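You operate a simulated robot arm through the tools that you are given. There is no shell and no other tool. Be economical: measure what you need, move in short steps, check, and stop when the job is done.

Carry out the task below with a simulated two-armed robot. There is one attempt and no reset: what you move stays moved.

JOB
Pump the right joint full, park the pump and smooth the right and left joints with the orange jointer.
Fine: leave the dial; spill none; put the jointer back in the holder.

It is judged by the outcome, as a careful person would: the job done as asked, and still so three seconds after it is handed in. It fails if anything else is knocked over, pushed out of place, dropped, spilled or broken.

ROBOT AND FRAMES
Two 7-joint arms with two-finger parallel grippers on one trunk, on a base that drives. Base frame: it is fixed to the floor where the robot stands at the start and does not move with it; the origin is under the middle of the robot, x ahead of it, y to its left, z up; the surface under the hand at the start is at about z = 850. Lengths are in mm, angles in degrees, forces in N, time in s.
The left shoulder is at the start at [60, 189, 1253], the right one opposite. With the tool pointing down near the work surface each hand reaches from about 100 to 640 mm from the robot's upright axis, wherever it stands, measured 20 degrees to its own side. Places, roughly: dose dial [600, 200, 900]; left joint [400, 100, 900]; mortar pump [500, 200, 900]; pump plunger [400, 200, 1100]; right joint [400, -100, 900]. Payload 3.43 kg a hand.
Tool frame (each hand has its own): the origin (TCP) lies between the finger pads and is the grasp point; the fingertips stand 30 mm ahead of it; z points along the fingers, y is the line along which they close. Largest opening 94 mm; finger width 28, thickness 10; the body of the gripper, 50 by 96 mm, starts 55 mm behind the TCP.
Orientation is that of the tool frame in the base frame, as a unit quaternion [x, y, z, w]. With the fingers straight down and closing along the base's y, the tool's x points along the base's -x, its y along +y and its z along -z.

CONTROLS
- The arms move only by the tool servo_tool. It takes "left_moves", "right_moves" or both (then of equal length, played together; a hand with none holds still); each is a list of rows, each a list of 7 numbers: the turn, a rotation vector about the base's x, y, z in degrees, then the shift along the base's x, y, z in mm, then the finger opening in mm, from 0 to 94. In form: [[rx, ry, rz, dx, dy, dz, gripper], ...]. A call has 1 to 8 rows; each row shifts and turns the commanded pose from where the row before left it. A row lasts 0.2 s, in which the tool goes at most 50 mm and 8.6 degrees; a call with a longer step from one row to the next is refused whole, and so is a gripper value outside its range. A pose out of reach is approached as far as the arm can. The call stops where the force on the tool passes 40 N (or 10 N more than at its start, if that is more) or the arm is blocked; 0.2 s more then pass. Each finger travels about 153 mm/s and halts on what it meets, pressing with about 30 N; the grip force reading is that of the motor and also rises with nothing between the fingers. The clock runs only during rows and for 0.2 s after the last one: add rows that do not move to give the fingers time. The reply holds the time, the measured pose of the TCP, the force on the tool along the base axes, the opening and the grip force, in the units named above and with some noise, with the torque about the TCP (base axes, N m) and any sound that the robot's microphone picked up, and new pictures: "pictures" is both (left out), scene, wrist or none (wrist: the cameras of the hands that moved).
- Cameras (640 x 400 px; columns grow to the right, rows downward): "scene" is now at [8.7, -4.4, 1789.9]; the picture's right is [-0.06, -1.00, 0.00], its down [-0.86, 0.05, -0.52] and it looks along [0.52, -0.03, -0.86] (base axes); focal length 252 px, centre (320, 200). "left" rides on the left gripper at [76, -14, -103] in its tool frame; the picture's right is [0.18, 0.98, 0.00], its down [-0.75, 0.14, -0.64] and it looks along [-0.63, 0.12, 0.77] (tool axes); focal length 243 px, centre (320, 200). "right" rides on the right gripper at [76, 14, -102] in its tool frame; the picture's right is [-0.18, 0.98, 0.00], its down [-0.75, -0.14, -0.64] and it looks along [-0.63, -0.12, 0.77] (tool axes); focal length 243 px, centre (320, 200). There is no depth. A picture from a camera that has moved, and an enlarged one, comes with that camera's place and axes in the base frame and with its lens.
- lift_body(by): slides the trunk up (or, below 0, down) by that many mm; the arms and the scene camera ride with it, the base frame stays. It gives what a move gives, with no picture.
- drive_base(legs): drives the robot by 1 to 6 legs, each [ahead, left, turn to the left] in mm, mm and degrees, along the robot's own axes; the way and the turn of a leg run together, so that a leg with both is an arc; at most 1500 mm and 180 degrees a leg. The arms and the cameras ride along, it lands a little off, and it stops where it bumps. It gives what a move gives, and a new picture of the scene camera.
- pan_tilt(pan, tilt): turns the head with the scene camera to pan (to the left, within 86 degrees either way) and tilt (down, from -29 to 69), counted from straight ahead of the robot. It gives what a move gives, and a new picture of the scene camera.
- close_up(camera, box): a new picture of the part [left, top, right, bottom] of that camera's present view, enlarged. It takes no simulated time.
- job_done(): hands the job in; it is judged then, once.

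Work in short steps. Places have to be worked out from the pictures, the camera data and where the tool is seen: move nearer, look again, correct. Check each grasp and each placing, and mend what went wrong. You have 120 turns and 260 pictures in all, those below and enlarged ones among them. Open the grippers and draw the arms clear of the work before you hand the job in, unless the task says otherwise; then end with one line.

The tools are called by a JSON object that holds its "api" and its "payload". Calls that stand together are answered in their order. servo_tool: Moves the arms, as the interface text tells. Its arguments: {"type":"object","properties":{"left_moves":{"type":"array","items":{"type":"array","items":{"type":"number"}}},"right_moves":{"type":"array","items":{"type":"array","items":{"type":"number"}}},"pictures":{"type":"string","enum":["both","scene","wrist","none"]}},"required":[]} The other tools are called the same way: lift_body (by) slides the trunk up or down; drive_base (legs) drives the base; pan_tilt (pan, tilt) turns the head that bears the scene camera; close_up (camera, box) takes an enlarged picture of a part of a camera's view; job_done () hands the job in.

At the start:

```text
clock: 0.0
left_tool_pos: [332.5, 103.0, 1276.4]
left_tool_rot: [0.0, 1.0, 0.0, 0.0]
left_force: [0.3, 0.2, -0.5]
left_moment: [0.0, 0.04, 0.01]
left_opening: 93.9
left_gripper_force: 0.1
right_tool_pos: [343.8, -228.0, 1301.0]
right_tool_rot: [0.0, 1.0, 0.0, 0.0]
right_force: [0.0, 0.5, 0.0]
right_moment: [0.03, 0.01, -0.03]
right_opening: 94.1
right_gripper_force: 0.2
trunk travel left (down, up): [-925.0, 65.0]
robot x, y, heading: [2.3, -0.5, 0.2]
head pan, tilt: [-3.3, 58.9]
```

scene: 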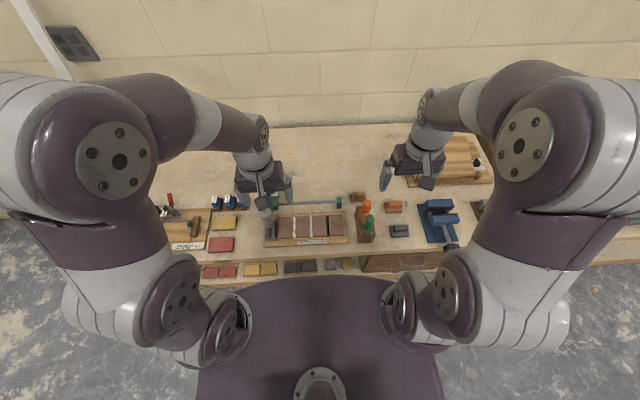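
right: 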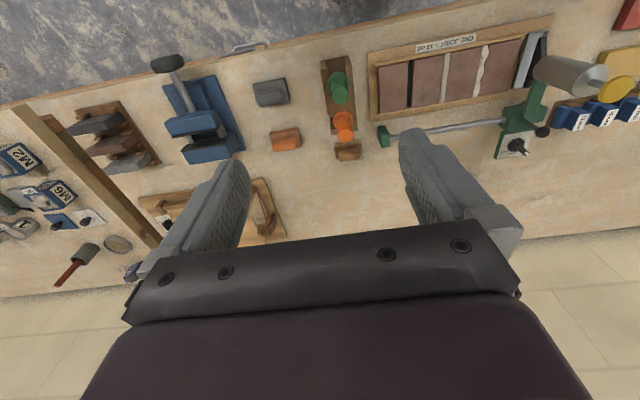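
left: 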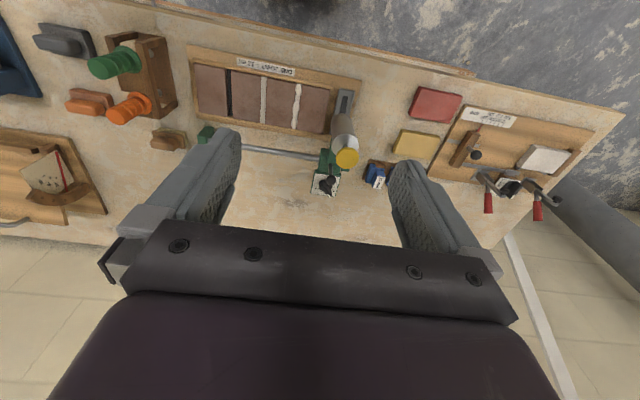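

I start by enlarging the work area in each camera to understand the pump, the panel and the jointers.

{"api": "close_up", "payload": {"camera": "left", "box": [180, 40, 420, 200]}}

{"api": "close_up", "payload": {"camera": "right", "box": [310, 10, 630, 210]}}

{"api": "close_up", "payload": {"camera": "scene", "box": [220, 170, 420, 295]}}

```text
2.50 times, centred on (300, 120) of left
camera zoom: at [257.4, 90.1, 1378.5], right [-0.18, 0.98, 0.0], down [0.75, 0.14, 0.64], along [0.63, 0.12, -0.77], focal length 606 px, centre (370, 400)
```

zoom: 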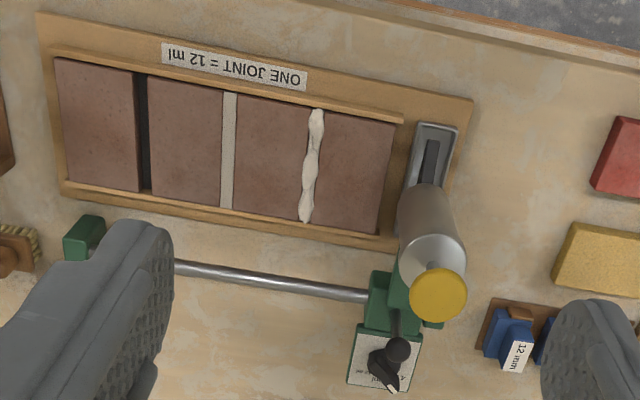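

```text
2.00 times, centred on (470, 110) of right
camera zoom: at [267.0, -214.9, 1403.0], right [0.18, 0.98, 0.0], down [0.75, -0.14, 0.64], along [0.63, -0.12, -0.77], focal length 485 px, centre (20, 380)
```

zoom: 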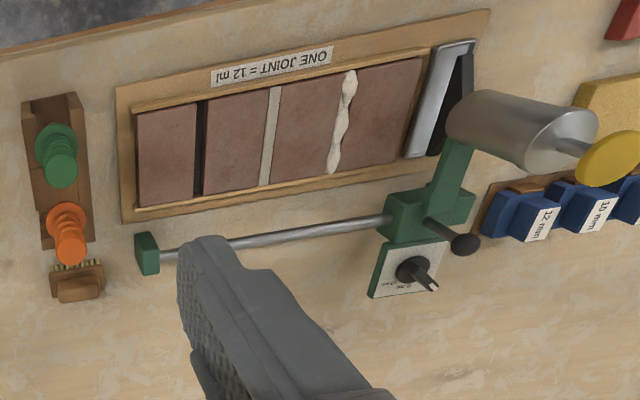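

```text
3.20 times, centred on (320, 232) of scene
camera zoom: at [8.7, -4.4, 1789.9], right [-0.06, -1.0, 0.0], down [-0.86, 0.05, -0.52], along [0.52, -0.03, -0.86], focal length 807 px, centre (320, 96)
```

zoom: 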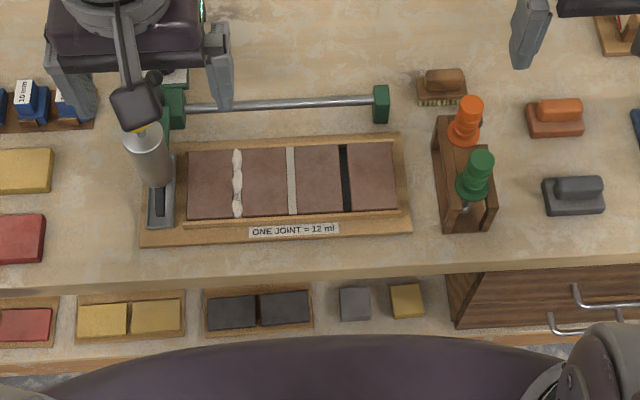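

The right joint (y≈-63) is empty, the middle one is flush, and the left one (y≈73) has an unsmoothed bead. The pump sits at the left end of its rail. I move the left hand aside and turn its camera towards the pump and dial.

{"api": "servo_tool", "payload": {"left_moves": [[0, 0, -8, 0, 48, 0, 94], [0, 0, -8, 0, 48, 0, 94], [0, 0, -8, 0, 48, 0, 94], [0, 0, -8, 0, 48, 0, 94], [0, 0, -8, 0, 0, -40, 94], [0, 0, -8, 0, 0, -40, 94], [0, 0, -8, 0, 0, -30, 94]]}}

```text
clock: 1.6
left_tool_pos: [334.6, 296.7, 1166.1]
left_tool_rot: [0.47, 0.883, -0.001, 0.0]
left_force: [1.0, 0.1, -0.4]
left_moment: [-0.05, -0.01, 0.0]
left_opening: 94.1
left_gripper_force: 0.1
right_tool_pos: [343.4, -226.9, 1300.6]
right_tool_rot: [0.0, 1.0, 0.0, 0.0]
right_force: [0.1, 0.2, -1.0]
right_moment: [-0.01, 0.02, 0.01]
right_opening: 93.7
right_gripper_force: 0.1
trunk travel left (down, up): [-925.0, 65.0]
robot x, y, heading: [1.2, -0.4, -0.2]
head pan, tilt: [-3.3, 58.9]
camera scene: at [9.4, -2.9, 1790.0], right [-0.06, -1.0, 0.0], down [-0.86, 0.05, -0.52], along [0.51, -0.03, -0.86], focal length 252 px, centre (320, 200)
camera left: at [280.1, 353.5, 1267.6], right [0.71, 0.7, 0.0], down [0.54, -0.55, 0.64], along [0.45, -0.46, -0.77], focal length 243 px, centre (320, 200)
```

scene: 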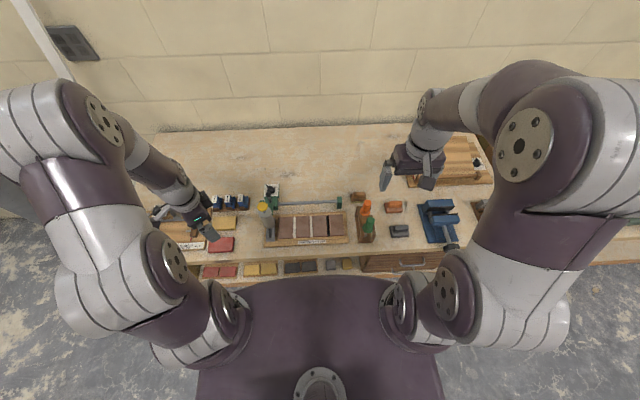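
left: 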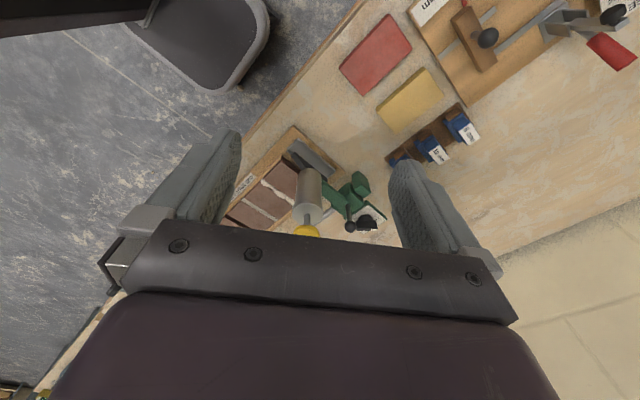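

Now enlarge the pump in both views.

{"api": "close_up", "payload": {"camera": "scene", "box": [240, 170, 368, 250]}}

{"api": "close_up", "payload": {"camera": "left", "box": [220, 130, 412, 250]}}

{"api": "close_up", "payload": {"camera": "scene", "box": [250, 175, 298, 205]}}

```text
5.00 times, centred on (304, 210) of scene
camera zoom: at [9.4, -2.9, 1790.0], right [-0.06, -1.0, 0.0], down [-0.86, 0.05, -0.52], along [0.51, -0.03, -0.86], focal length 1261 px, centre (400, 150)
```

zoom: 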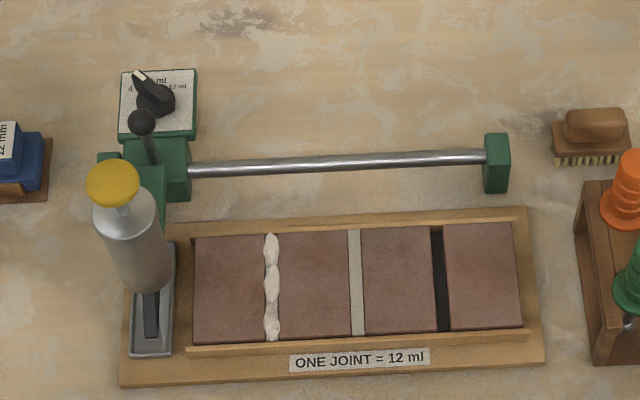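

```text
3.33 times, centred on (316, 190) of left
camera zoom: at [280.1, 353.5, 1267.6], right [0.71, 0.7, 0.0], down [0.54, -0.55, 0.64], along [0.45, -0.46, -0.77], focal length 809 px, centre (333, 233)
```

zoom: 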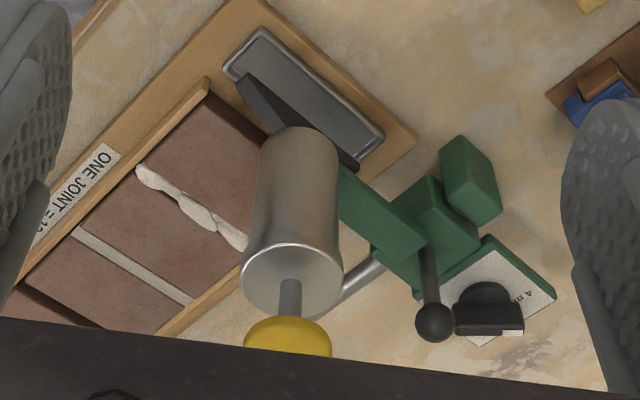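

```text
13.33 times, centred on (274, 190) of scene
camera zoom: at [9.4, -2.9, 1790.0], right [-0.06, -1.0, 0.0], down [-0.86, 0.05, -0.52], along [0.51, -0.03, -0.86], focal length 3362 px, centre (933, 333)
```

zoom: 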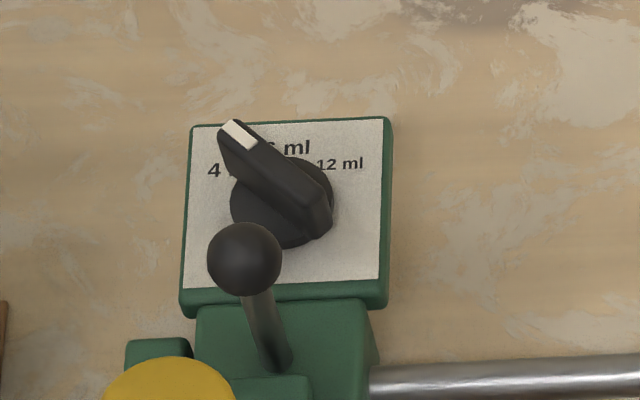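

The dial seems to point at 4 ml (so three strokes for 12 ml). I'll get a low side view to see the nozzle, the tray and the lever.

{"api": "servo_tool", "payload": {"left_moves": [[0, 0, -8, 13, 2, -22, 94], [0, 0, -8, 13, 2, -22, 94], [0, 0, -8, 13, 2, -22, 94], [-8, 0, 0, 13, 2, -22, 94], [-8, 0, 0, 13, 2, -22, 94], [-8, 0, 0, 13, 2, -22, 94], [-8, 0, 0, 12, 2, -22, 94], [-5, 0, 0, 0, 0, 0, 94]], "pictures": "wrist"}}

{"api": "close_up", "payload": {"camera": "left", "box": [160, 40, 480, 240]}}

```text
clock: 3.4
left_tool_pos: [425.1, 310.2, 1012.3]
left_tool_rot: [0.609, 0.726, -0.244, 0.205]
left_force: [-0.5, 0.3, 0.2]
left_moment: [0.01, 0.0, 0.03]
left_opening: 94.1
left_gripper_force: 0.0
right_tool_pos: [344.2, -228.3, 1301.6]
right_tool_rot: [0.0, 1.0, 0.0, 0.0]
right_force: [0.4, 0.7, 0.2]
right_moment: [-0.02, -0.01, -0.01]
right_opening: 94.1
right_gripper_force: 0.0
trunk travel left (down, up): [-925.0, 65.0]
robot x, y, heading: [-1.9, 3.8, 0.0]
head pan, tilt: [-3.3, 58.9]
camera left: at [397.4, 430.1, 1049.0], right [0.94, 0.28, -0.21], down [0.27, -0.18, 0.95], along [0.23, -0.94, -0.25], focal length 243 px, centre (320, 200)
```

left: 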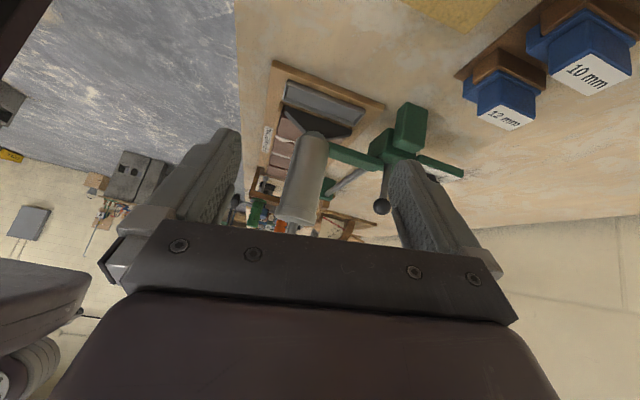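

```text
2.00 times, centred on (320, 140) of left
camera zoom: at [397.4, 430.1, 1049.0], right [0.94, 0.28, -0.21], down [0.27, -0.18, 0.95], along [0.23, -0.94, -0.25], focal length 485 px, centre (320, 320)
```

zoom: 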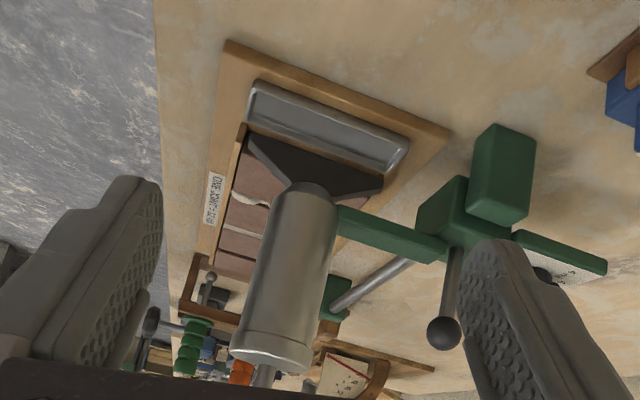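

The nozzle is a fan slot above the tray; the ball post stands on the carriage at about (544, 166, 964). The post looks like a slide handle. I bring the left hand upright, closing along x, to look at it from just outside.

{"api": "servo_tool", "payload": {"left_moves": [[8, 0, 0, 0, 0, 30, 94], [8, 0, 0, 20, 0, 20, 94], [8, 0, 0, 25, 0, 18, 94], [8, 0, 0, 25, -5, 0, 94], [5, 0, 0, 25, -5, 0, 94], [0, 0, -8, 24, -5, 0, 80], [0, 0, -2, 0, -5, 0, 60], [0, 0, 0, 0, 0, 0, 50]]}}

{"api": "close_up", "payload": {"camera": "left", "box": [200, 80, 440, 230]}}

{"api": "close_up", "payload": {"camera": "scene", "box": [240, 170, 304, 210]}}

```text
clock: 5.2
left_tool_pos: [542.7, 289.7, 1080.9]
left_tool_rot: [0.707, 0.707, 0.0, 0.0]
left_force: [-0.4, 0.1, -0.9]
left_moment: [0.0, 0.05, -0.01]
left_opening: 49.8
left_gripper_force: 0.1
right_tool_pos: [344.1, -229.3, 1302.0]
right_tool_rot: [0.0, 1.0, 0.0, 0.0]
right_force: [0.3, 0.7, -1.2]
right_moment: [0.03, -0.02, 0.0]
right_opening: 94.2
right_gripper_force: 0.0
trunk travel left (down, up): [-925.0, 65.0]
robot x, y, heading: [-3.5, 0.4, -0.2]
head pan, tilt: [-3.3, 58.9]
camera scene: at [8.3, -4.5, 1789.9], right [-0.06, -1.0, 0.0], down [-0.86, 0.05, -0.52], along [0.52, -0.03, -0.86], focal length 252 px, centre (320, 200)
camera left: at [528.0, 366.7, 1181.9], right [0.98, 0.18, 0.0], down [0.14, -0.75, 0.64], along [0.12, -0.63, -0.77], focal length 243 px, centre (320, 200)
```

scene: 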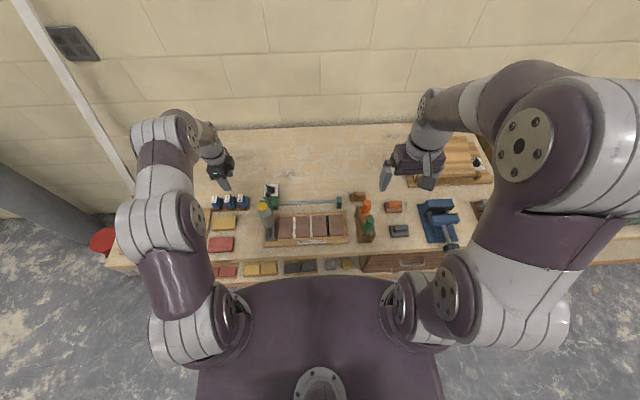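
left: 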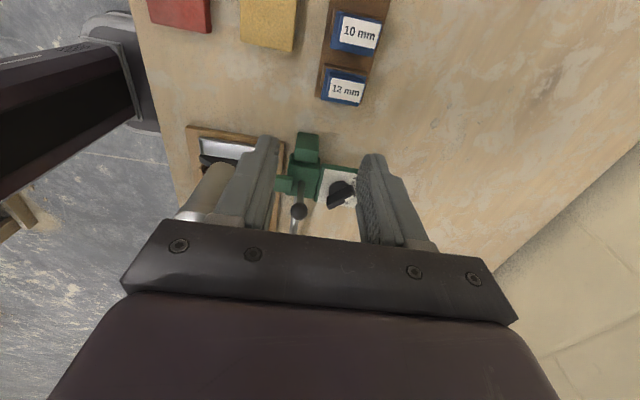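

```text
2.67 times, centred on (320, 155) of left
camera zoom: at [528.0, 366.7, 1181.9], right [0.98, 0.18, 0.0], down [0.14, -0.75, 0.64], along [0.12, -0.63, -0.77], focal length 647 px, centre (320, 320)
```

zoom: 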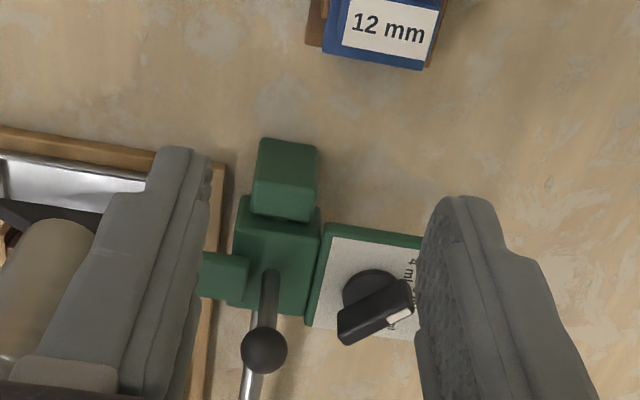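

```text
10.00 times, centred on (272, 190) of scene
camera zoom: at [8.3, -4.5, 1789.9], right [-0.06, -1.0, 0.0], down [-0.86, 0.05, -0.52], along [0.52, -0.03, -0.86], focal length 2521 px, centre (800, 300)
```

zoom: 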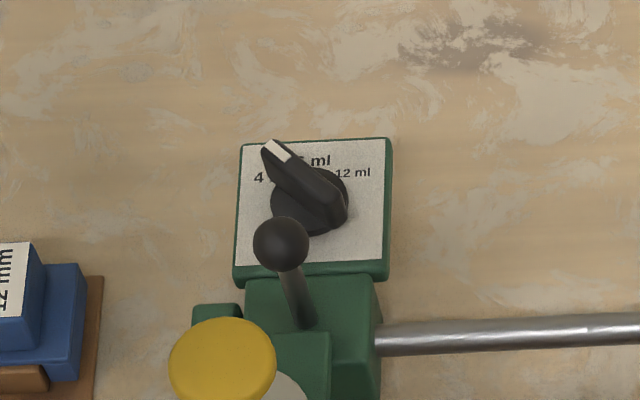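

{"api": "close_up", "payload": {"camera": "left", "box": [310, 160, 374, 200]}}

```text
10.00 times, centred on (342, 180) of left
camera zoom: at [528.0, 366.7, 1181.9], right [0.98, 0.18, 0.0], down [0.14, -0.75, 0.64], along [0.12, -0.63, -0.77], focal length 2426 px, centre (100, 400)
```

zoom: 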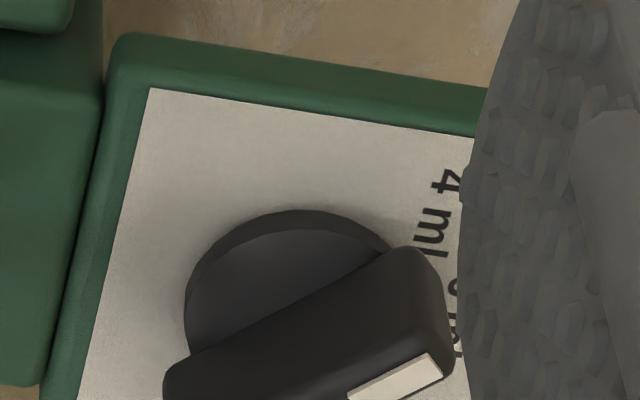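

The dial points to 4 ml, so three strokes. The ball is at (541, 167, 964); I go above it and lower the open fingers around it.

{"api": "servo_tool", "payload": {"left_moves": [[0, 0, 0, -1, -41, 0, 50], [0, 0, 0, 0, -41, 0, 50], [0, 0, 0, 0, -41, 0, 50], [0, 0, 0, 0, 0, -40, 50], [0, 0, 0, 0, 0, -40, 50], [0, 0, 0, 0, 0, -40, 50], [0, 0, 0, 0, 0, 0, 50]]}}

```text
clock: 6.7
left_tool_pos: [545.0, 166.1, 968.2]
left_tool_rot: [0.707, 0.707, 0.005, 0.007]
left_force: [-6.8, -2.1, 13.2]
left_moment: [-0.25, -0.18, -0.09]
left_opening: 47.3
left_gripper_force: 0.0
right_tool_pos: [339.9, -228.3, 1301.2]
right_tool_rot: [0.0, 1.0, 0.0, 0.001]
right_force: [-0.3, -0.8, -0.1]
right_moment: [-0.01, -0.03, -0.01]
right_opening: 94.0
right_gripper_force: 0.0
trunk travel left (down, up): [-925.0, 65.0]
robot x, y, heading: [2.3, -0.2, -0.1]
head pan, tilt: [-3.3, 58.9]
stopped in row 7 (left hand): the force on the tool passed its limit at 43 N (the readings are from after the stop); the commanded pose is now the measured one
camera scene: at [4.5, -5.1, 1789.9], right [-0.06, -1.0, 0.0], down [-0.85, 0.05, -0.52], along [0.52, -0.03, -0.86], focal length 252 px, centre (320, 200)
camera left: at [529.5, 243.0, 1069.4], right [0.98, 0.18, 0.01], down [0.13, -0.75, 0.64], along [0.13, -0.63, -0.76], focal length 243 px, centre (320, 200)
```

scene: 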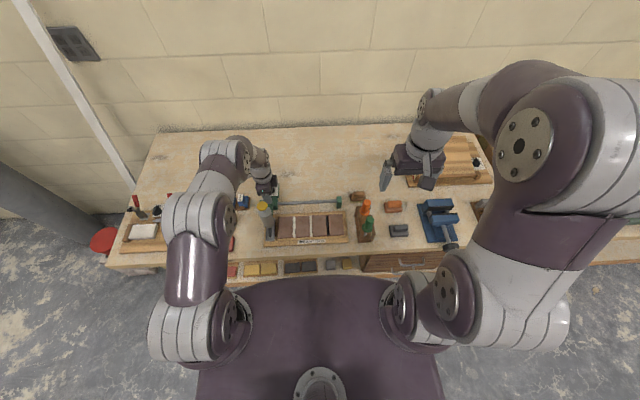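
left: 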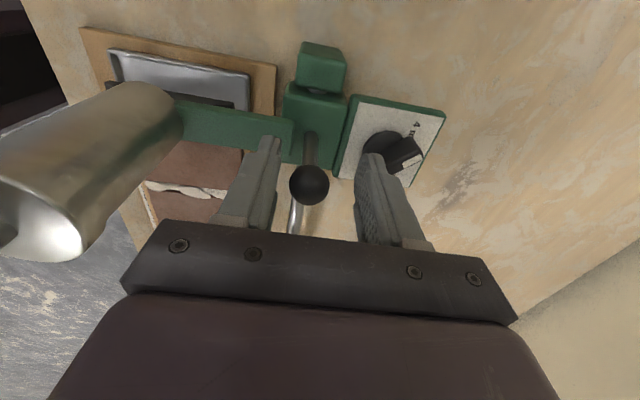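

Something was touched at fingertip height 938; I lift slightly and check the dial and contact.

{"api": "servo_tool", "payload": {"left_moves": [[0, 0, 0, -2, 0, 20, 50], [0, 0, 0, 0, 0, 5, 42]], "pictures": "none"}}

{"api": "close_up", "payload": {"camera": "left", "box": [220, 80, 460, 230]}}

{"api": "close_up", "payload": {"camera": "scene", "box": [240, 170, 304, 210]}}

```text
clock: 7.3
left_tool_pos: [545.1, 166.7, 991.0]
left_tool_rot: [0.707, 0.707, 0.005, 0.005]
left_force: [-0.2, 0.6, 0.3]
left_moment: [0.0, 0.01, 0.0]
left_opening: 41.9
left_gripper_force: 0.1
right_tool_pos: [342.1, -227.3, 1300.4]
right_tool_rot: [0.0, 1.0, 0.0, 0.0]
right_force: [0.6, 0.3, -0.6]
right_moment: [0.01, -0.02, -0.02]
right_opening: 94.0
right_gripper_force: 0.1
trunk travel left (down, up): [-925.0, 65.0]
robot x, y, heading: [-0.6, -0.7, -0.2]
head pan, tilt: [-3.3, 58.9]
```

```text
2.67 times, centred on (340, 155) of left
camera zoom: at [529.3, 243.2, 1092.5], right [0.98, 0.18, 0.01], down [0.13, -0.75, 0.64], along [0.13, -0.63, -0.76], focal length 647 px, centre (267, 320)
```

zoom: 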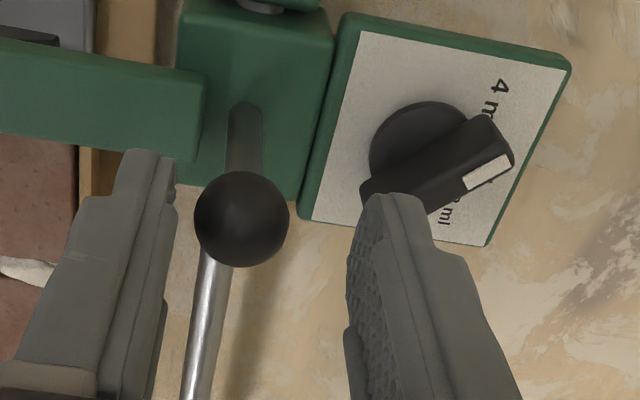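

```text
10.00 times, centred on (272, 190) of scene
camera zoom: at [7.1, -4.6, 1789.9], right [-0.06, -1.0, 0.0], down [-0.85, 0.05, -0.52], along [0.52, -0.03, -0.86], focal length 2521 px, centre (800, 300)
```

zoom: 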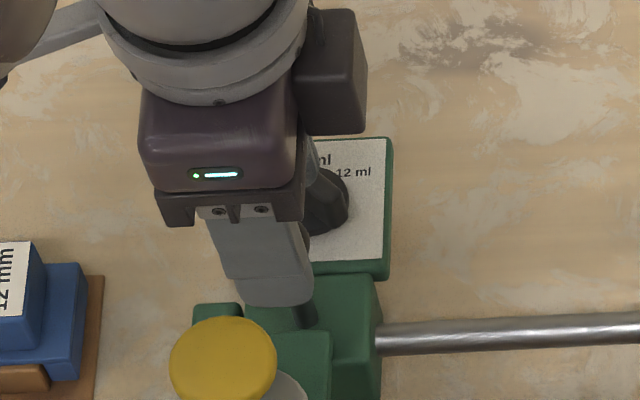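

The dial is unchanged; the far fingertip had met the knob's edge. I centre 5 mm nearer at x=540, narrow the opening to 32 and lower again.

{"api": "servo_tool", "payload": {"left_moves": [[0, 0, 0, -5, 0, 0, 32], [0, 0, 0, 0, 0, 0, 32], [0, 0, 0, 0, 0, -12, 32], [0, 0, 0, 0, 0, -11, 32], [0, 0, 0, 0, 0, 0, 32]], "pictures": "wrist"}}

```text
clock: 8.5
left_tool_pos: [541.9, 164.7, 967.7]
left_tool_rot: [0.707, 0.707, 0.004, 0.004]
left_force: [0.1, -1.2, -0.4]
left_moment: [0.04, -0.04, -0.01]
left_opening: 32.0
left_gripper_force: 0.0
right_tool_pos: [343.3, -228.5, 1300.9]
right_tool_rot: [0.0, 1.0, 0.0, 0.0]
right_force: [-0.4, -0.2, 0.3]
right_moment: [0.05, -0.01, -0.01]
right_opening: 93.9
right_gripper_force: 0.1
trunk travel left (down, up): [-925.0, 65.0]
robot x, y, heading: [-2.0, 0.5, -0.1]
head pan, tilt: [-3.3, 58.9]
camera left: at [525.2, 241.9, 1069.4], right [0.98, 0.18, 0.01], down [0.13, -0.75, 0.64], along [0.13, -0.63, -0.76], focal length 243 px, centre (320, 200)
```

left: 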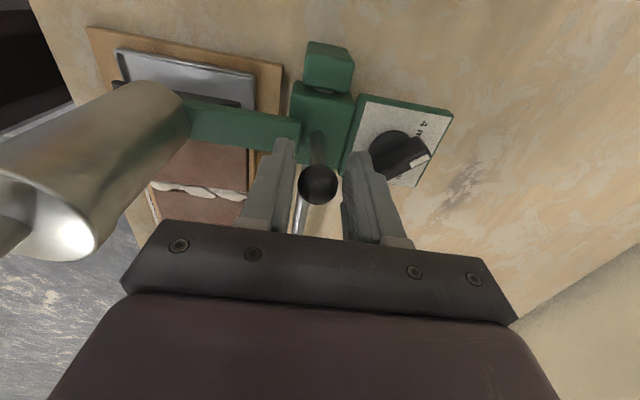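

Clear, with the ball between the fingers. I close on it and make a short trial move of 15 mm to the right.

{"api": "servo_tool", "payload": {"left_moves": [[0, 0, 0, 0, 0, 0, 15], [0, 0, 0, 0, 0, 0, 15], [0, 0, 0, 0, 0, 0, 15], [0, 0, 0, 0, -8, 0, 15], [0, 0, 0, 0, -8, 0, 15], [0, 0, 0, 0, 0, 0, 15]], "pictures": "wrist"}}

```text
clock: 9.9
left_tool_pos: [540.0, 150.3, 966.6]
left_tool_rot: [0.707, 0.707, 0.004, 0.004]
left_force: [-11.5, -0.5, -8.8]
left_moment: [-0.08, 0.05, 0.07]
left_opening: 21.2
left_gripper_force: 44.9
right_tool_pos: [342.5, -225.9, 1302.1]
right_tool_rot: [0.0, 1.0, 0.001, 0.0]
right_force: [0.5, -0.8, 0.5]
right_moment: [-0.01, -0.01, 0.01]
right_opening: 94.0
right_gripper_force: 0.1
trunk travel left (down, up): [-925.0, 65.0]
robot x, y, heading: [4.2, 1.1, 0.2]
head pan, tilt: [-3.3, 58.9]
camera left: at [524.2, 227.5, 1069.0], right [0.98, 0.18, 0.01], down [0.14, -0.75, 0.64], along [0.13, -0.63, -0.77], focal length 243 px, centre (320, 200)
```

left: 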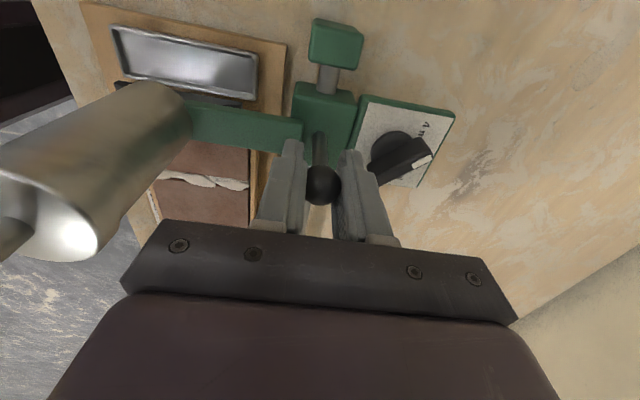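

The carriage slides freely together with the dial. I drag it about 190 mm to the right, towards the right joint, stopping short.

{"api": "servo_tool", "payload": {"left_moves": [[0, 0, 0, 0, -27, 0, 15], [0, 0, 0, 0, -27, 0, 15], [0, 0, 0, 0, -27, 0, 15], [0, 0, 0, 0, -27, 0, 15], [0, 0, 0, 0, -27, 0, 15], [0, 0, 0, 0, -27, 0, 15], [0, 0, 0, 0, -27, 0, 15], [0, 0, 0, 0, 0, 0, 15]]}}

{"api": "close_up", "payload": {"camera": "scene", "box": [256, 170, 384, 250]}}

```text
clock: 11.7
left_tool_pos: [540.3, -40.2, 969.9]
left_tool_rot: [0.707, 0.707, 0.003, 0.004]
left_force: [-12.8, -0.3, -18.2]
left_moment: [0.44, 0.02, 0.14]
left_opening: 21.1
left_gripper_force: 45.2
right_tool_pos: [342.5, -229.2, 1301.3]
right_tool_rot: [0.0, 1.0, 0.0, 0.0]
right_force: [-0.1, -0.2, 0.9]
right_moment: [-0.03, 0.0, -0.01]
right_opening: 93.9
right_gripper_force: 0.0
trunk travel left (down, up): [-925.0, 65.0]
robot x, y, heading: [-0.1, 0.5, 0.0]
head pan, tilt: [-3.3, 58.9]
camera scene: at [8.5, -4.4, 1790.0], right [-0.06, -1.0, 0.0], down [-0.86, 0.05, -0.52], along [0.52, -0.03, -0.86], focal length 252 px, centre (320, 200)
camera left: at [524.1, 37.2, 1070.3], right [0.98, 0.18, 0.01], down [0.13, -0.75, 0.64], along [0.13, -0.63, -0.77], focal length 243 px, centre (320, 200)
```

scene: 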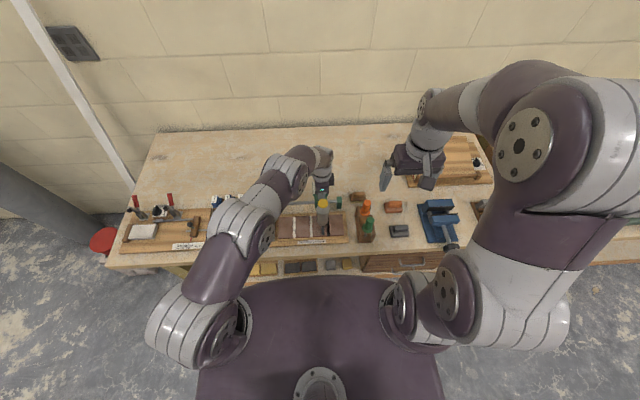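
left: 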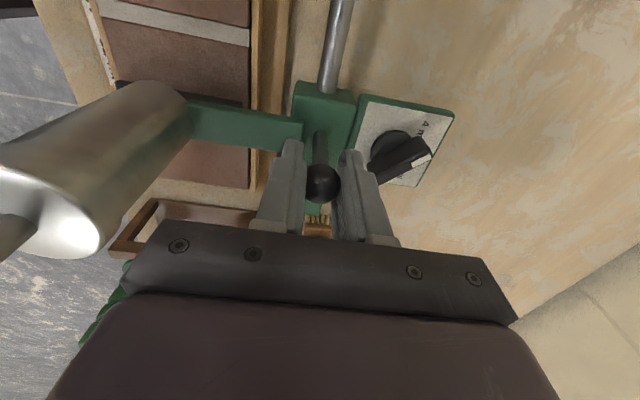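

```text
5.00 times, centred on (320, 210) of scene
camera zoom: at [8.5, -4.4, 1790.0], right [-0.06, -1.0, 0.0], down [-0.86, 0.05, -0.52], along [0.52, -0.03, -0.86], focal length 1261 px, centre (320, 150)
```

zoom: 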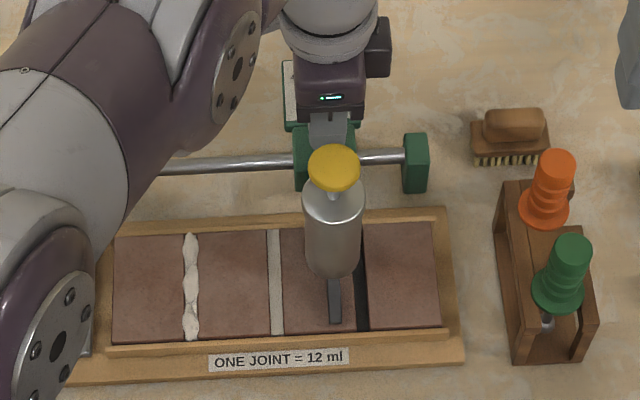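

The nozzle tip is about 21 mm left of the right joint. I move −21 and compare again.

{"api": "servo_tool", "payload": {"left_moves": [[0, 0, 0, 0, -10, 0, 15], [0, 0, 0, 0, -11, 0, 15], [0, 0, 0, 0, 0, 0, 15]], "pictures": "none"}}

{"api": "close_up", "payload": {"camera": "scene", "box": [304, 210, 352, 240]}}

{"api": "close_up", "payload": {"camera": "left", "box": [80, 0, 320, 150]}}

```text
clock: 12.5
left_tool_pos: [540.1, -61.0, 969.6]
left_tool_rot: [0.707, 0.707, 0.004, 0.004]
left_force: [-14.7, -3.2, -20.7]
left_moment: [-0.1, 0.01, 0.06]
left_opening: 21.0
left_gripper_force: 45.3
right_tool_pos: [344.2, -229.8, 1299.9]
right_tool_rot: [0.0, 1.0, 0.0, 0.0]
right_force: [0.7, -0.4, 0.0]
right_moment: [0.03, 0.01, 0.0]
right_opening: 94.0
right_gripper_force: 0.0
trunk travel left (down, up): [-925.0, 65.0]
robot x, y, heading: [-0.8, 0.2, -0.1]
head pan, tilt: [-3.3, 58.9]
```

```text
13.33 times, centred on (328, 225) of scene
camera zoom: at [8.5, -5.2, 1789.9], right [-0.06, -1.0, 0.0], down [-0.86, 0.05, -0.52], along [0.52, -0.03, -0.86], focal length 3362 px, centre (213, -133)
```

zoom: 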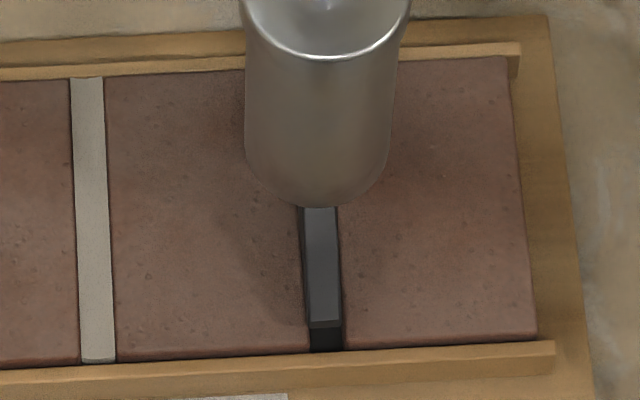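

```text
2.67 times, centred on (200, 75) of left
camera zoom: at [524.2, 16.6, 1070.4], right [0.98, 0.18, 0.01], down [0.13, -0.75, 0.64], along [0.13, -0.63, -0.77], focal length 647 px, centre (640, 533)
```

zoom: 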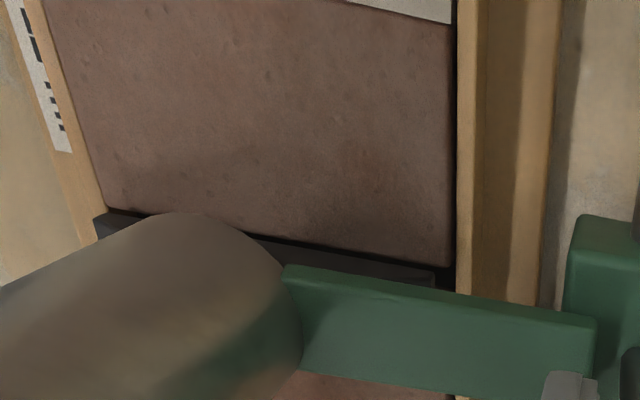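

The nozzle lines up with the joint (within a pixel or so). I release the ball, rise clear and draw the left arm away to the left.

{"api": "servo_tool", "payload": {"left_moves": [[0, 0, 0, 0, 0, 0, 30], [0, 0, 0, 0, 0, 0, 32], [0, 0, 0, 0, 0, 40, 34], [0, 0, 0, 0, 0, 40, 34], [0, 0, 0, 0, 0, 40, 34], [0, 0, 0, 0, 45, 0, 34], [0, 0, 0, 0, 45, 0, 34], [0, 0, 0, 0, 45, 0, 34]], "pictures": "none"}}

{"api": "servo_tool", "payload": {"left_moves": [[0, 0, 0, -25, 45, 0, 34], [0, 0, 0, -25, 45, 0, 34], [0, 0, 0, -25, 45, 0, 34], [0, 0, 0, -25, 45, 0, 34], [0, 0, 0, -25, 45, 0, 34]], "pictures": "scene"}}

{"api": "close_up", "payload": {"camera": "scene", "box": [280, 170, 376, 230]}}

{"api": "close_up", "payload": {"camera": "scene", "box": [304, 210, 352, 240]}}

```text
clock: 14.3
left_tool_pos: [538.1, 74.4, 1085.6]
left_tool_rot: [0.708, 0.707, 0.003, 0.005]
left_force: [-0.2, 0.8, -0.5]
left_moment: [-0.01, -0.01, -0.03]
left_opening: 34.1
left_gripper_force: 0.0
right_tool_pos: [343.4, -228.2, 1300.5]
right_tool_rot: [0.0, 1.0, 0.0, 0.0]
right_force: [1.6, -0.6, -0.1]
right_moment: [-0.04, 0.01, 0.02]
right_opening: 94.0
right_gripper_force: 0.0
trunk travel left (down, up): [-925.0, 65.0]
robot x, y, heading: [3.8, -2.4, -0.1]
head pan, tilt: [-3.3, 58.9]
```

```text
refused: row 1 steps farther than a row can; nothing moved
```

```text
6.67 times, centred on (328, 200) of scene
camera zoom: at [8.5, -3.2, 1789.9], right [-0.06, -1.0, 0.0], down [-0.86, 0.05, -0.52], along [0.52, -0.03, -0.86], focal length 1681 px, centre (267, 200)
```

zoom: 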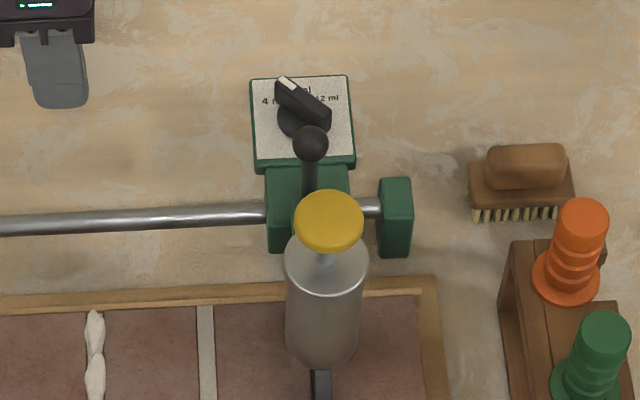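

```text
13.33 times, centred on (328, 225) of scene
camera zoom: at [8.5, -3.2, 1789.9], right [-0.06, -1.0, 0.0], down [-0.86, 0.05, -0.52], along [0.52, -0.03, -0.86], focal length 3362 px, centre (213, -133)
```

zoom: 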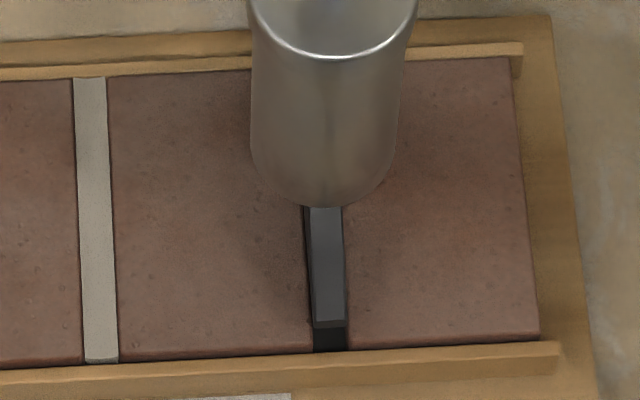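

Still aligned. The left hand goes further left while the right hand, fingers closed, comes above the plunger cap at about (444, −60), well above it.

{"api": "servo_tool", "payload": {"left_moves": [[0, 0, 0, -15, 40, 10, 34], [0, 0, 0, -15, 40, 10, 34], [0, 0, 0, -15, 40, 10, 34], [0, 0, 0, -15, 40, 10, 34], [0, 0, 0, -15, 40, 10, 34], [0, 0, 0, -15, 20, 10, 34]], "right_moves": [[0, 0, 0, 0, 0, 0, 0], [0, 0, 0, 20, 34, 0, 0], [0, 0, 0, 20, 34, -20, 0], [0, 0, 0, 20, 34, -40, 0], [0, 0, 0, 20, 34, -40, 0], [0, 0, 0, 20, 32, -40, 0]]}}

{"api": "close_up", "payload": {"camera": "right", "box": [200, 60, 440, 210]}}

```text
refused: row 4 steps farther than a row can; nothing moved
```

```text
2.67 times, centred on (320, 135) of right
camera zoom: at [266.9, -214.0, 1403.1], right [0.18, 0.98, 0.0], down [0.75, -0.14, 0.64], along [0.63, -0.12, -0.77], focal length 647 px, centre (320, 373)
```

zoom: 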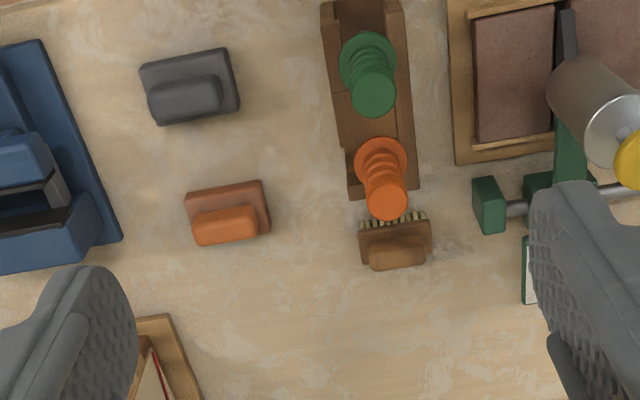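

One row was too long; I resend with shorter steps.

{"api": "servo_tool", "payload": {"left_moves": [[0, 0, 0, -15, 40, 10, 34], [0, 0, 0, -15, 40, 10, 34], [0, 0, 0, -15, 40, 10, 34], [0, 0, 0, -15, 40, 10, 34], [0, 0, 0, -15, 40, 10, 34], [0, 0, 0, -15, 20, 10, 34], [0, 0, 0, 0, 0, 0, 34], [0, 0, 0, 0, 0, 0, 34]], "right_moves": [[0, 0, 0, 0, 0, 0, 0], [0, 0, 0, 20, 34, 0, 0], [0, 0, 0, 20, 34, 0, 0], [0, 0, 0, 20, 34, -25, 0], [0, 0, 0, 20, 34, -25, 0], [0, 0, 0, 20, 32, -30, 0], [0, 0, 0, 0, 0, -40, 0], [0, 0, 0, 0, 0, -40, 0]]}}

{"api": "close_up", "payload": {"camera": "right", "box": [200, 60, 440, 210]}}

{"api": "close_up", "payload": {"camera": "scene", "box": [288, 160, 384, 220]}}

```text
clock: 16.1
left_tool_pos: [451.7, 297.2, 1147.1]
left_tool_rot: [0.707, 0.707, 0.005, 0.005]
left_force: [0.9, -0.5, -0.4]
left_moment: [-0.01, 0.01, 0.0]
left_opening: 34.0
left_gripper_force: 0.0
right_tool_pos: [443.9, -62.8, 1139.6]
right_tool_rot: [0.0, 1.0, 0.0, 0.001]
right_force: [-0.1, 0.4, -0.1]
right_moment: [0.0, 0.02, 0.02]
right_opening: 0.0
right_gripper_force: 29.9
trunk travel left (down, up): [-925.0, 65.0]
robot x, y, heading: [-1.7, -0.3, 0.1]
head pan, tilt: [-3.3, 58.9]
camera scene: at [9.9, -4.1, 1790.0], right [-0.06, -1.0, 0.0], down [-0.86, 0.05, -0.52], along [0.51, -0.03, -0.86], focal length 252 px, centre (320, 200)
camera right: at [368.3, -49.3, 1240.5], right [0.18, 0.98, 0.0], down [0.75, -0.14, 0.64], along [0.63, -0.12, -0.77], focal length 243 px, centre (320, 200)
camera left: at [435.8, 374.6, 1248.1], right [0.98, 0.18, 0.01], down [0.13, -0.75, 0.64], along [0.13, -0.63, -0.76], focal length 243 px, centre (320, 200)
```

scene: 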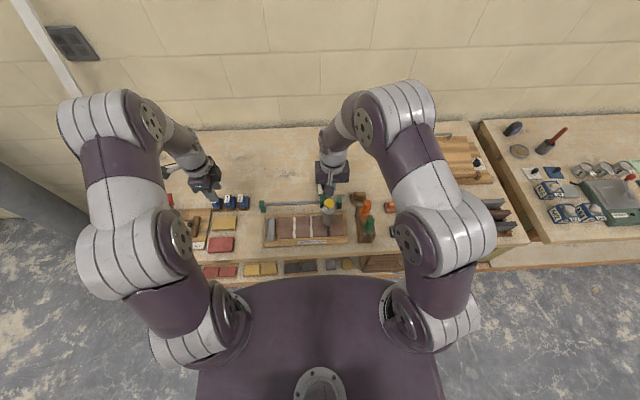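
right: 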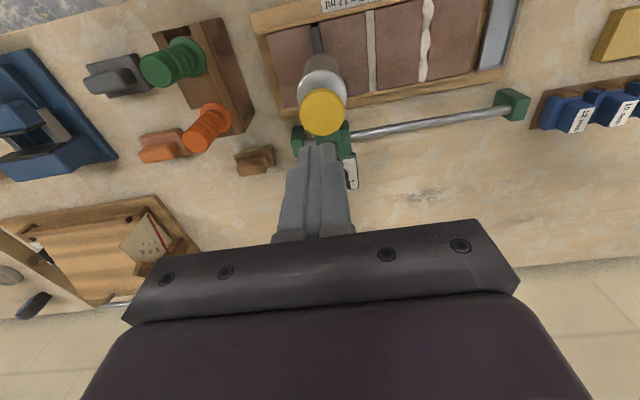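
left: 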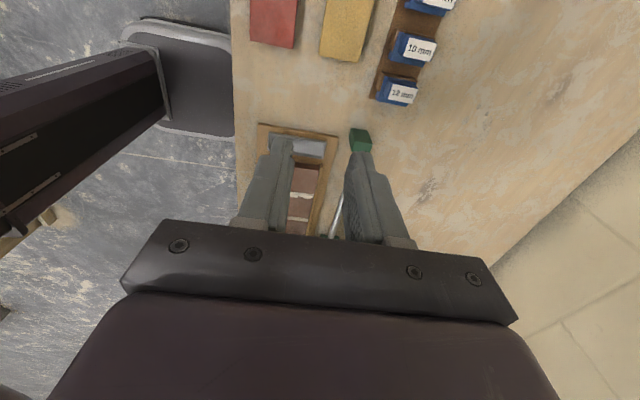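

```text
2.67 times, centred on (320, 135) of right
camera zoom: at [368.3, -49.3, 1240.5], right [0.18, 0.98, 0.0], down [0.75, -0.14, 0.64], along [0.63, -0.12, -0.77], focal length 647 px, centre (320, 373)
```

zoom: 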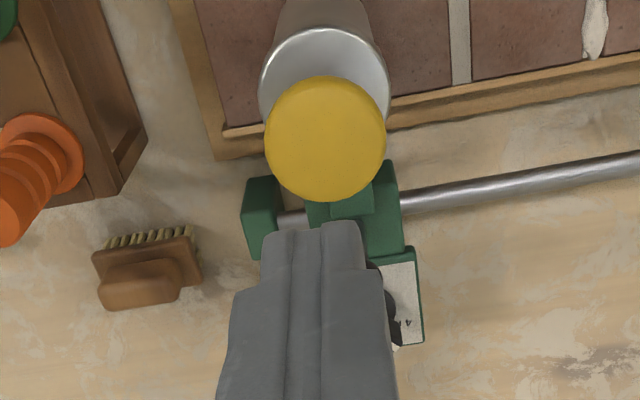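

```text
6.67 times, centred on (336, 190) of scene
camera zoom: at [9.9, -4.1, 1790.0], right [-0.06, -1.0, 0.0], down [-0.86, 0.05, -0.52], along [0.51, -0.03, -0.86], focal length 1681 px, centre (213, 267)
```

zoom: 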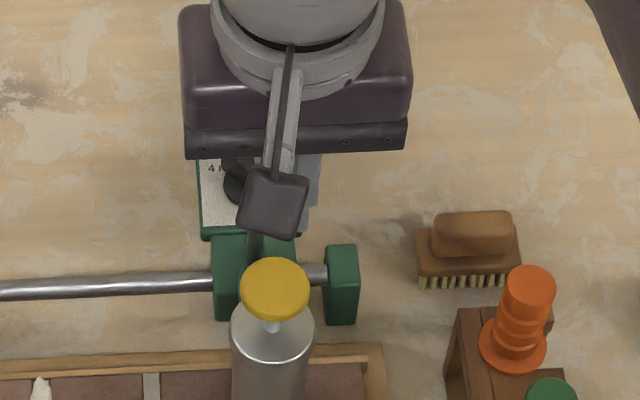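

The cap is at about (430, −60) with its top near z≈1068. I centre over it and lower close for a check.

{"api": "servo_tool", "payload": {"right_moves": [[0, 0, 0, -13, 3, 0, 0], [0, 0, 0, 0, 0, -27, 0], [0, 0, 0, 0, 0, 0, 0]], "pictures": "none"}}

{"api": "close_up", "payload": {"camera": "right", "box": [200, 60, 440, 210]}}

{"api": "close_up", "payload": {"camera": "scene", "box": [288, 170, 384, 230]}}

```text
clock: 16.9
left_tool_pos: [451.4, 297.0, 1147.4]
left_tool_rot: [0.707, 0.707, 0.004, 0.005]
left_force: [0.1, -0.6, 0.5]
left_moment: [-0.03, 0.01, -0.05]
left_opening: 34.1
left_gripper_force: 0.0
right_tool_pos: [430.1, -60.1, 1112.5]
right_tool_rot: [0.0, 1.0, 0.001, 0.001]
right_force: [0.2, 0.0, -0.4]
right_moment: [-0.02, 0.02, -0.01]
right_opening: 0.2
right_gripper_force: 29.9
trunk travel left (down, up): [-925.0, 65.0]
robot x, y, heading: [0.2, -0.5, 0.1]
head pan, tilt: [-3.3, 58.9]
```

```text
2.67 times, centred on (320, 135) of right
camera zoom: at [354.7, -45.6, 1214.2], right [0.18, 0.98, 0.0], down [0.75, -0.14, 0.64], along [0.63, -0.12, -0.77], focal length 647 px, centre (320, 373)
```

zoom: 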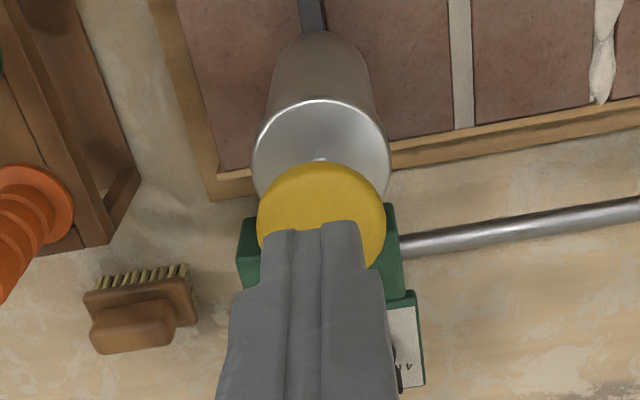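

```text
6.67 times, centred on (336, 200) of scene
camera zoom: at [9.0, -4.1, 1789.9], right [-0.06, -1.0, 0.0], down [-0.86, 0.05, -0.52], along [0.51, -0.03, -0.86], focal length 1681 px, centre (213, 200)
```

zoom: 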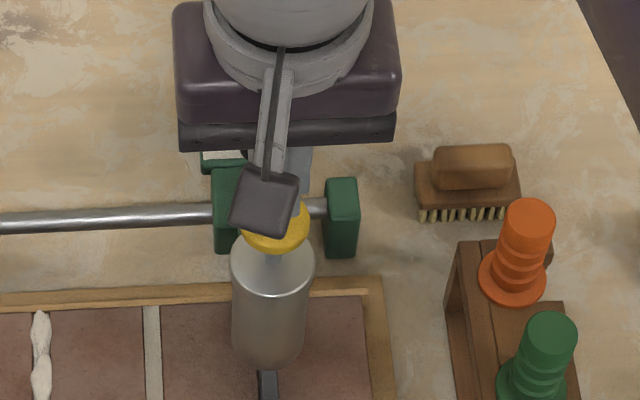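

Refined cap position: (434, −60, ~1055). I shift 4 mm ahead and press down slowly until it stops.

{"api": "servo_tool", "payload": {"right_moves": [[0, 0, 0, 4, 0, -10, 0], [0, 0, 0, 0, 0, -8, 0], [0, 0, 0, 0, 0, -6, 0], [0, 0, 0, 0, 0, -6, 0], [0, 0, 0, 0, 0, -6, 0], [0, 0, 0, 0, 0, -6, 0]], "pictures": "none"}}

{"api": "close_up", "payload": {"camera": "scene", "box": [288, 180, 384, 240]}}

```text
clock: 18.3
left_tool_pos: [446.5, 297.0, 1148.6]
left_tool_rot: [0.707, 0.707, 0.006, 0.005]
left_force: [-0.6, 0.3, -0.4]
left_moment: [0.0, 0.01, 0.03]
left_opening: 34.0
left_gripper_force: 0.0
right_tool_pos: [435.3, -57.0, 1076.5]
right_tool_rot: [0.0, 1.0, 0.001, 0.006]
right_force: [-3.6, -1.5, 36.6]
right_moment: [-0.14, -0.04, -0.05]
right_opening: 0.0
right_gripper_force: 29.9
trunk travel left (down, up): [-925.0, 65.0]
robot x, y, heading: [-1.1, -2.1, 0.0]
head pan, tilt: [-3.3, 58.9]
```

```text
6.67 times, centred on (336, 210) of scene
camera zoom: at [3.2, -4.4, 1790.6], right [-0.06, -1.0, 0.0], down [-0.85, 0.05, -0.52], along [0.52, -0.03, -0.85], focal length 1681 px, centre (213, 133)
```

zoom: 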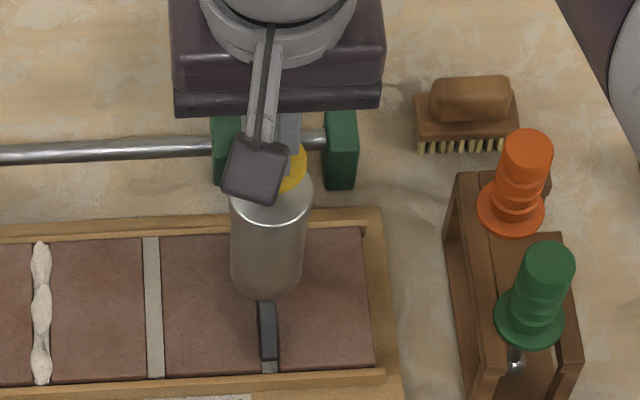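

Plunger moving: 36 N at tip height 1046, and mortar is visible in the joint. I press on until the end stop.

{"api": "servo_tool", "payload": {"right_moves": [[0, 0, 0, 0, -2, -4, 0], [0, 0, 0, 0, 0, -4, 0], [0, 0, 0, 0, 0, -4, 0], [0, 0, 0, 0, 0, -4, 0]], "pictures": "none"}}

{"api": "close_up", "payload": {"camera": "scene", "box": [304, 190, 352, 240]}}

{"api": "close_up", "payload": {"camera": "right", "box": [200, 60, 440, 210]}}

```text
clock: 18.6
left_tool_pos: [446.6, 296.6, 1148.2]
left_tool_rot: [0.707, 0.707, 0.006, 0.005]
left_force: [0.1, -0.2, 0.6]
left_moment: [0.01, 0.04, 0.01]
left_opening: 33.9
left_gripper_force: 0.1
right_tool_pos: [437.0, -56.6, 1075.9]
right_tool_rot: [0.0, 1.0, 0.002, 0.008]
right_force: [-8.1, -1.6, 32.1]
right_moment: [-0.11, 0.18, -0.02]
right_opening: 0.0
right_gripper_force: 30.2
trunk travel left (down, up): [-925.0, 65.0]
robot x, y, heading: [2.0, -0.5, 0.1]
head pan, tilt: [-3.3, 58.9]
stopped in row 1 (right hand): the force on the tool passed its limit at 51 N (the readings are from after the stop); the commanded pose is now the measured one
```

```text
8.00 times, centred on (328, 215) of scene
camera zoom: at [1.8, -4.4, 1789.9], right [-0.06, -1.0, 0.0], down [-0.85, 0.05, -0.52], along [0.52, -0.03, -0.85], focal length 2017 px, centre (256, 80)
```

zoom: 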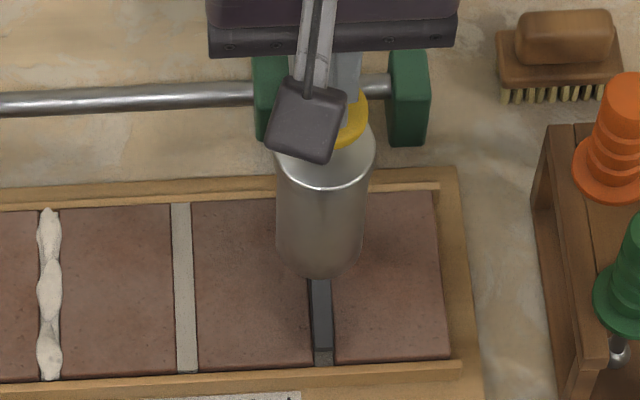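

```text
2.67 times, centred on (320, 135) of right
camera zoom: at [357.2, -43.5, 1177.9], right [0.18, 0.98, 0.01], down [0.75, -0.14, 0.65], along [0.64, -0.12, -0.76], focal length 647 px, centre (320, 373)
```

zoom: 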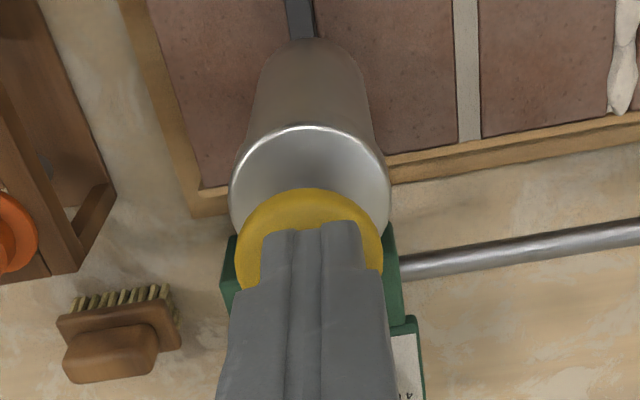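

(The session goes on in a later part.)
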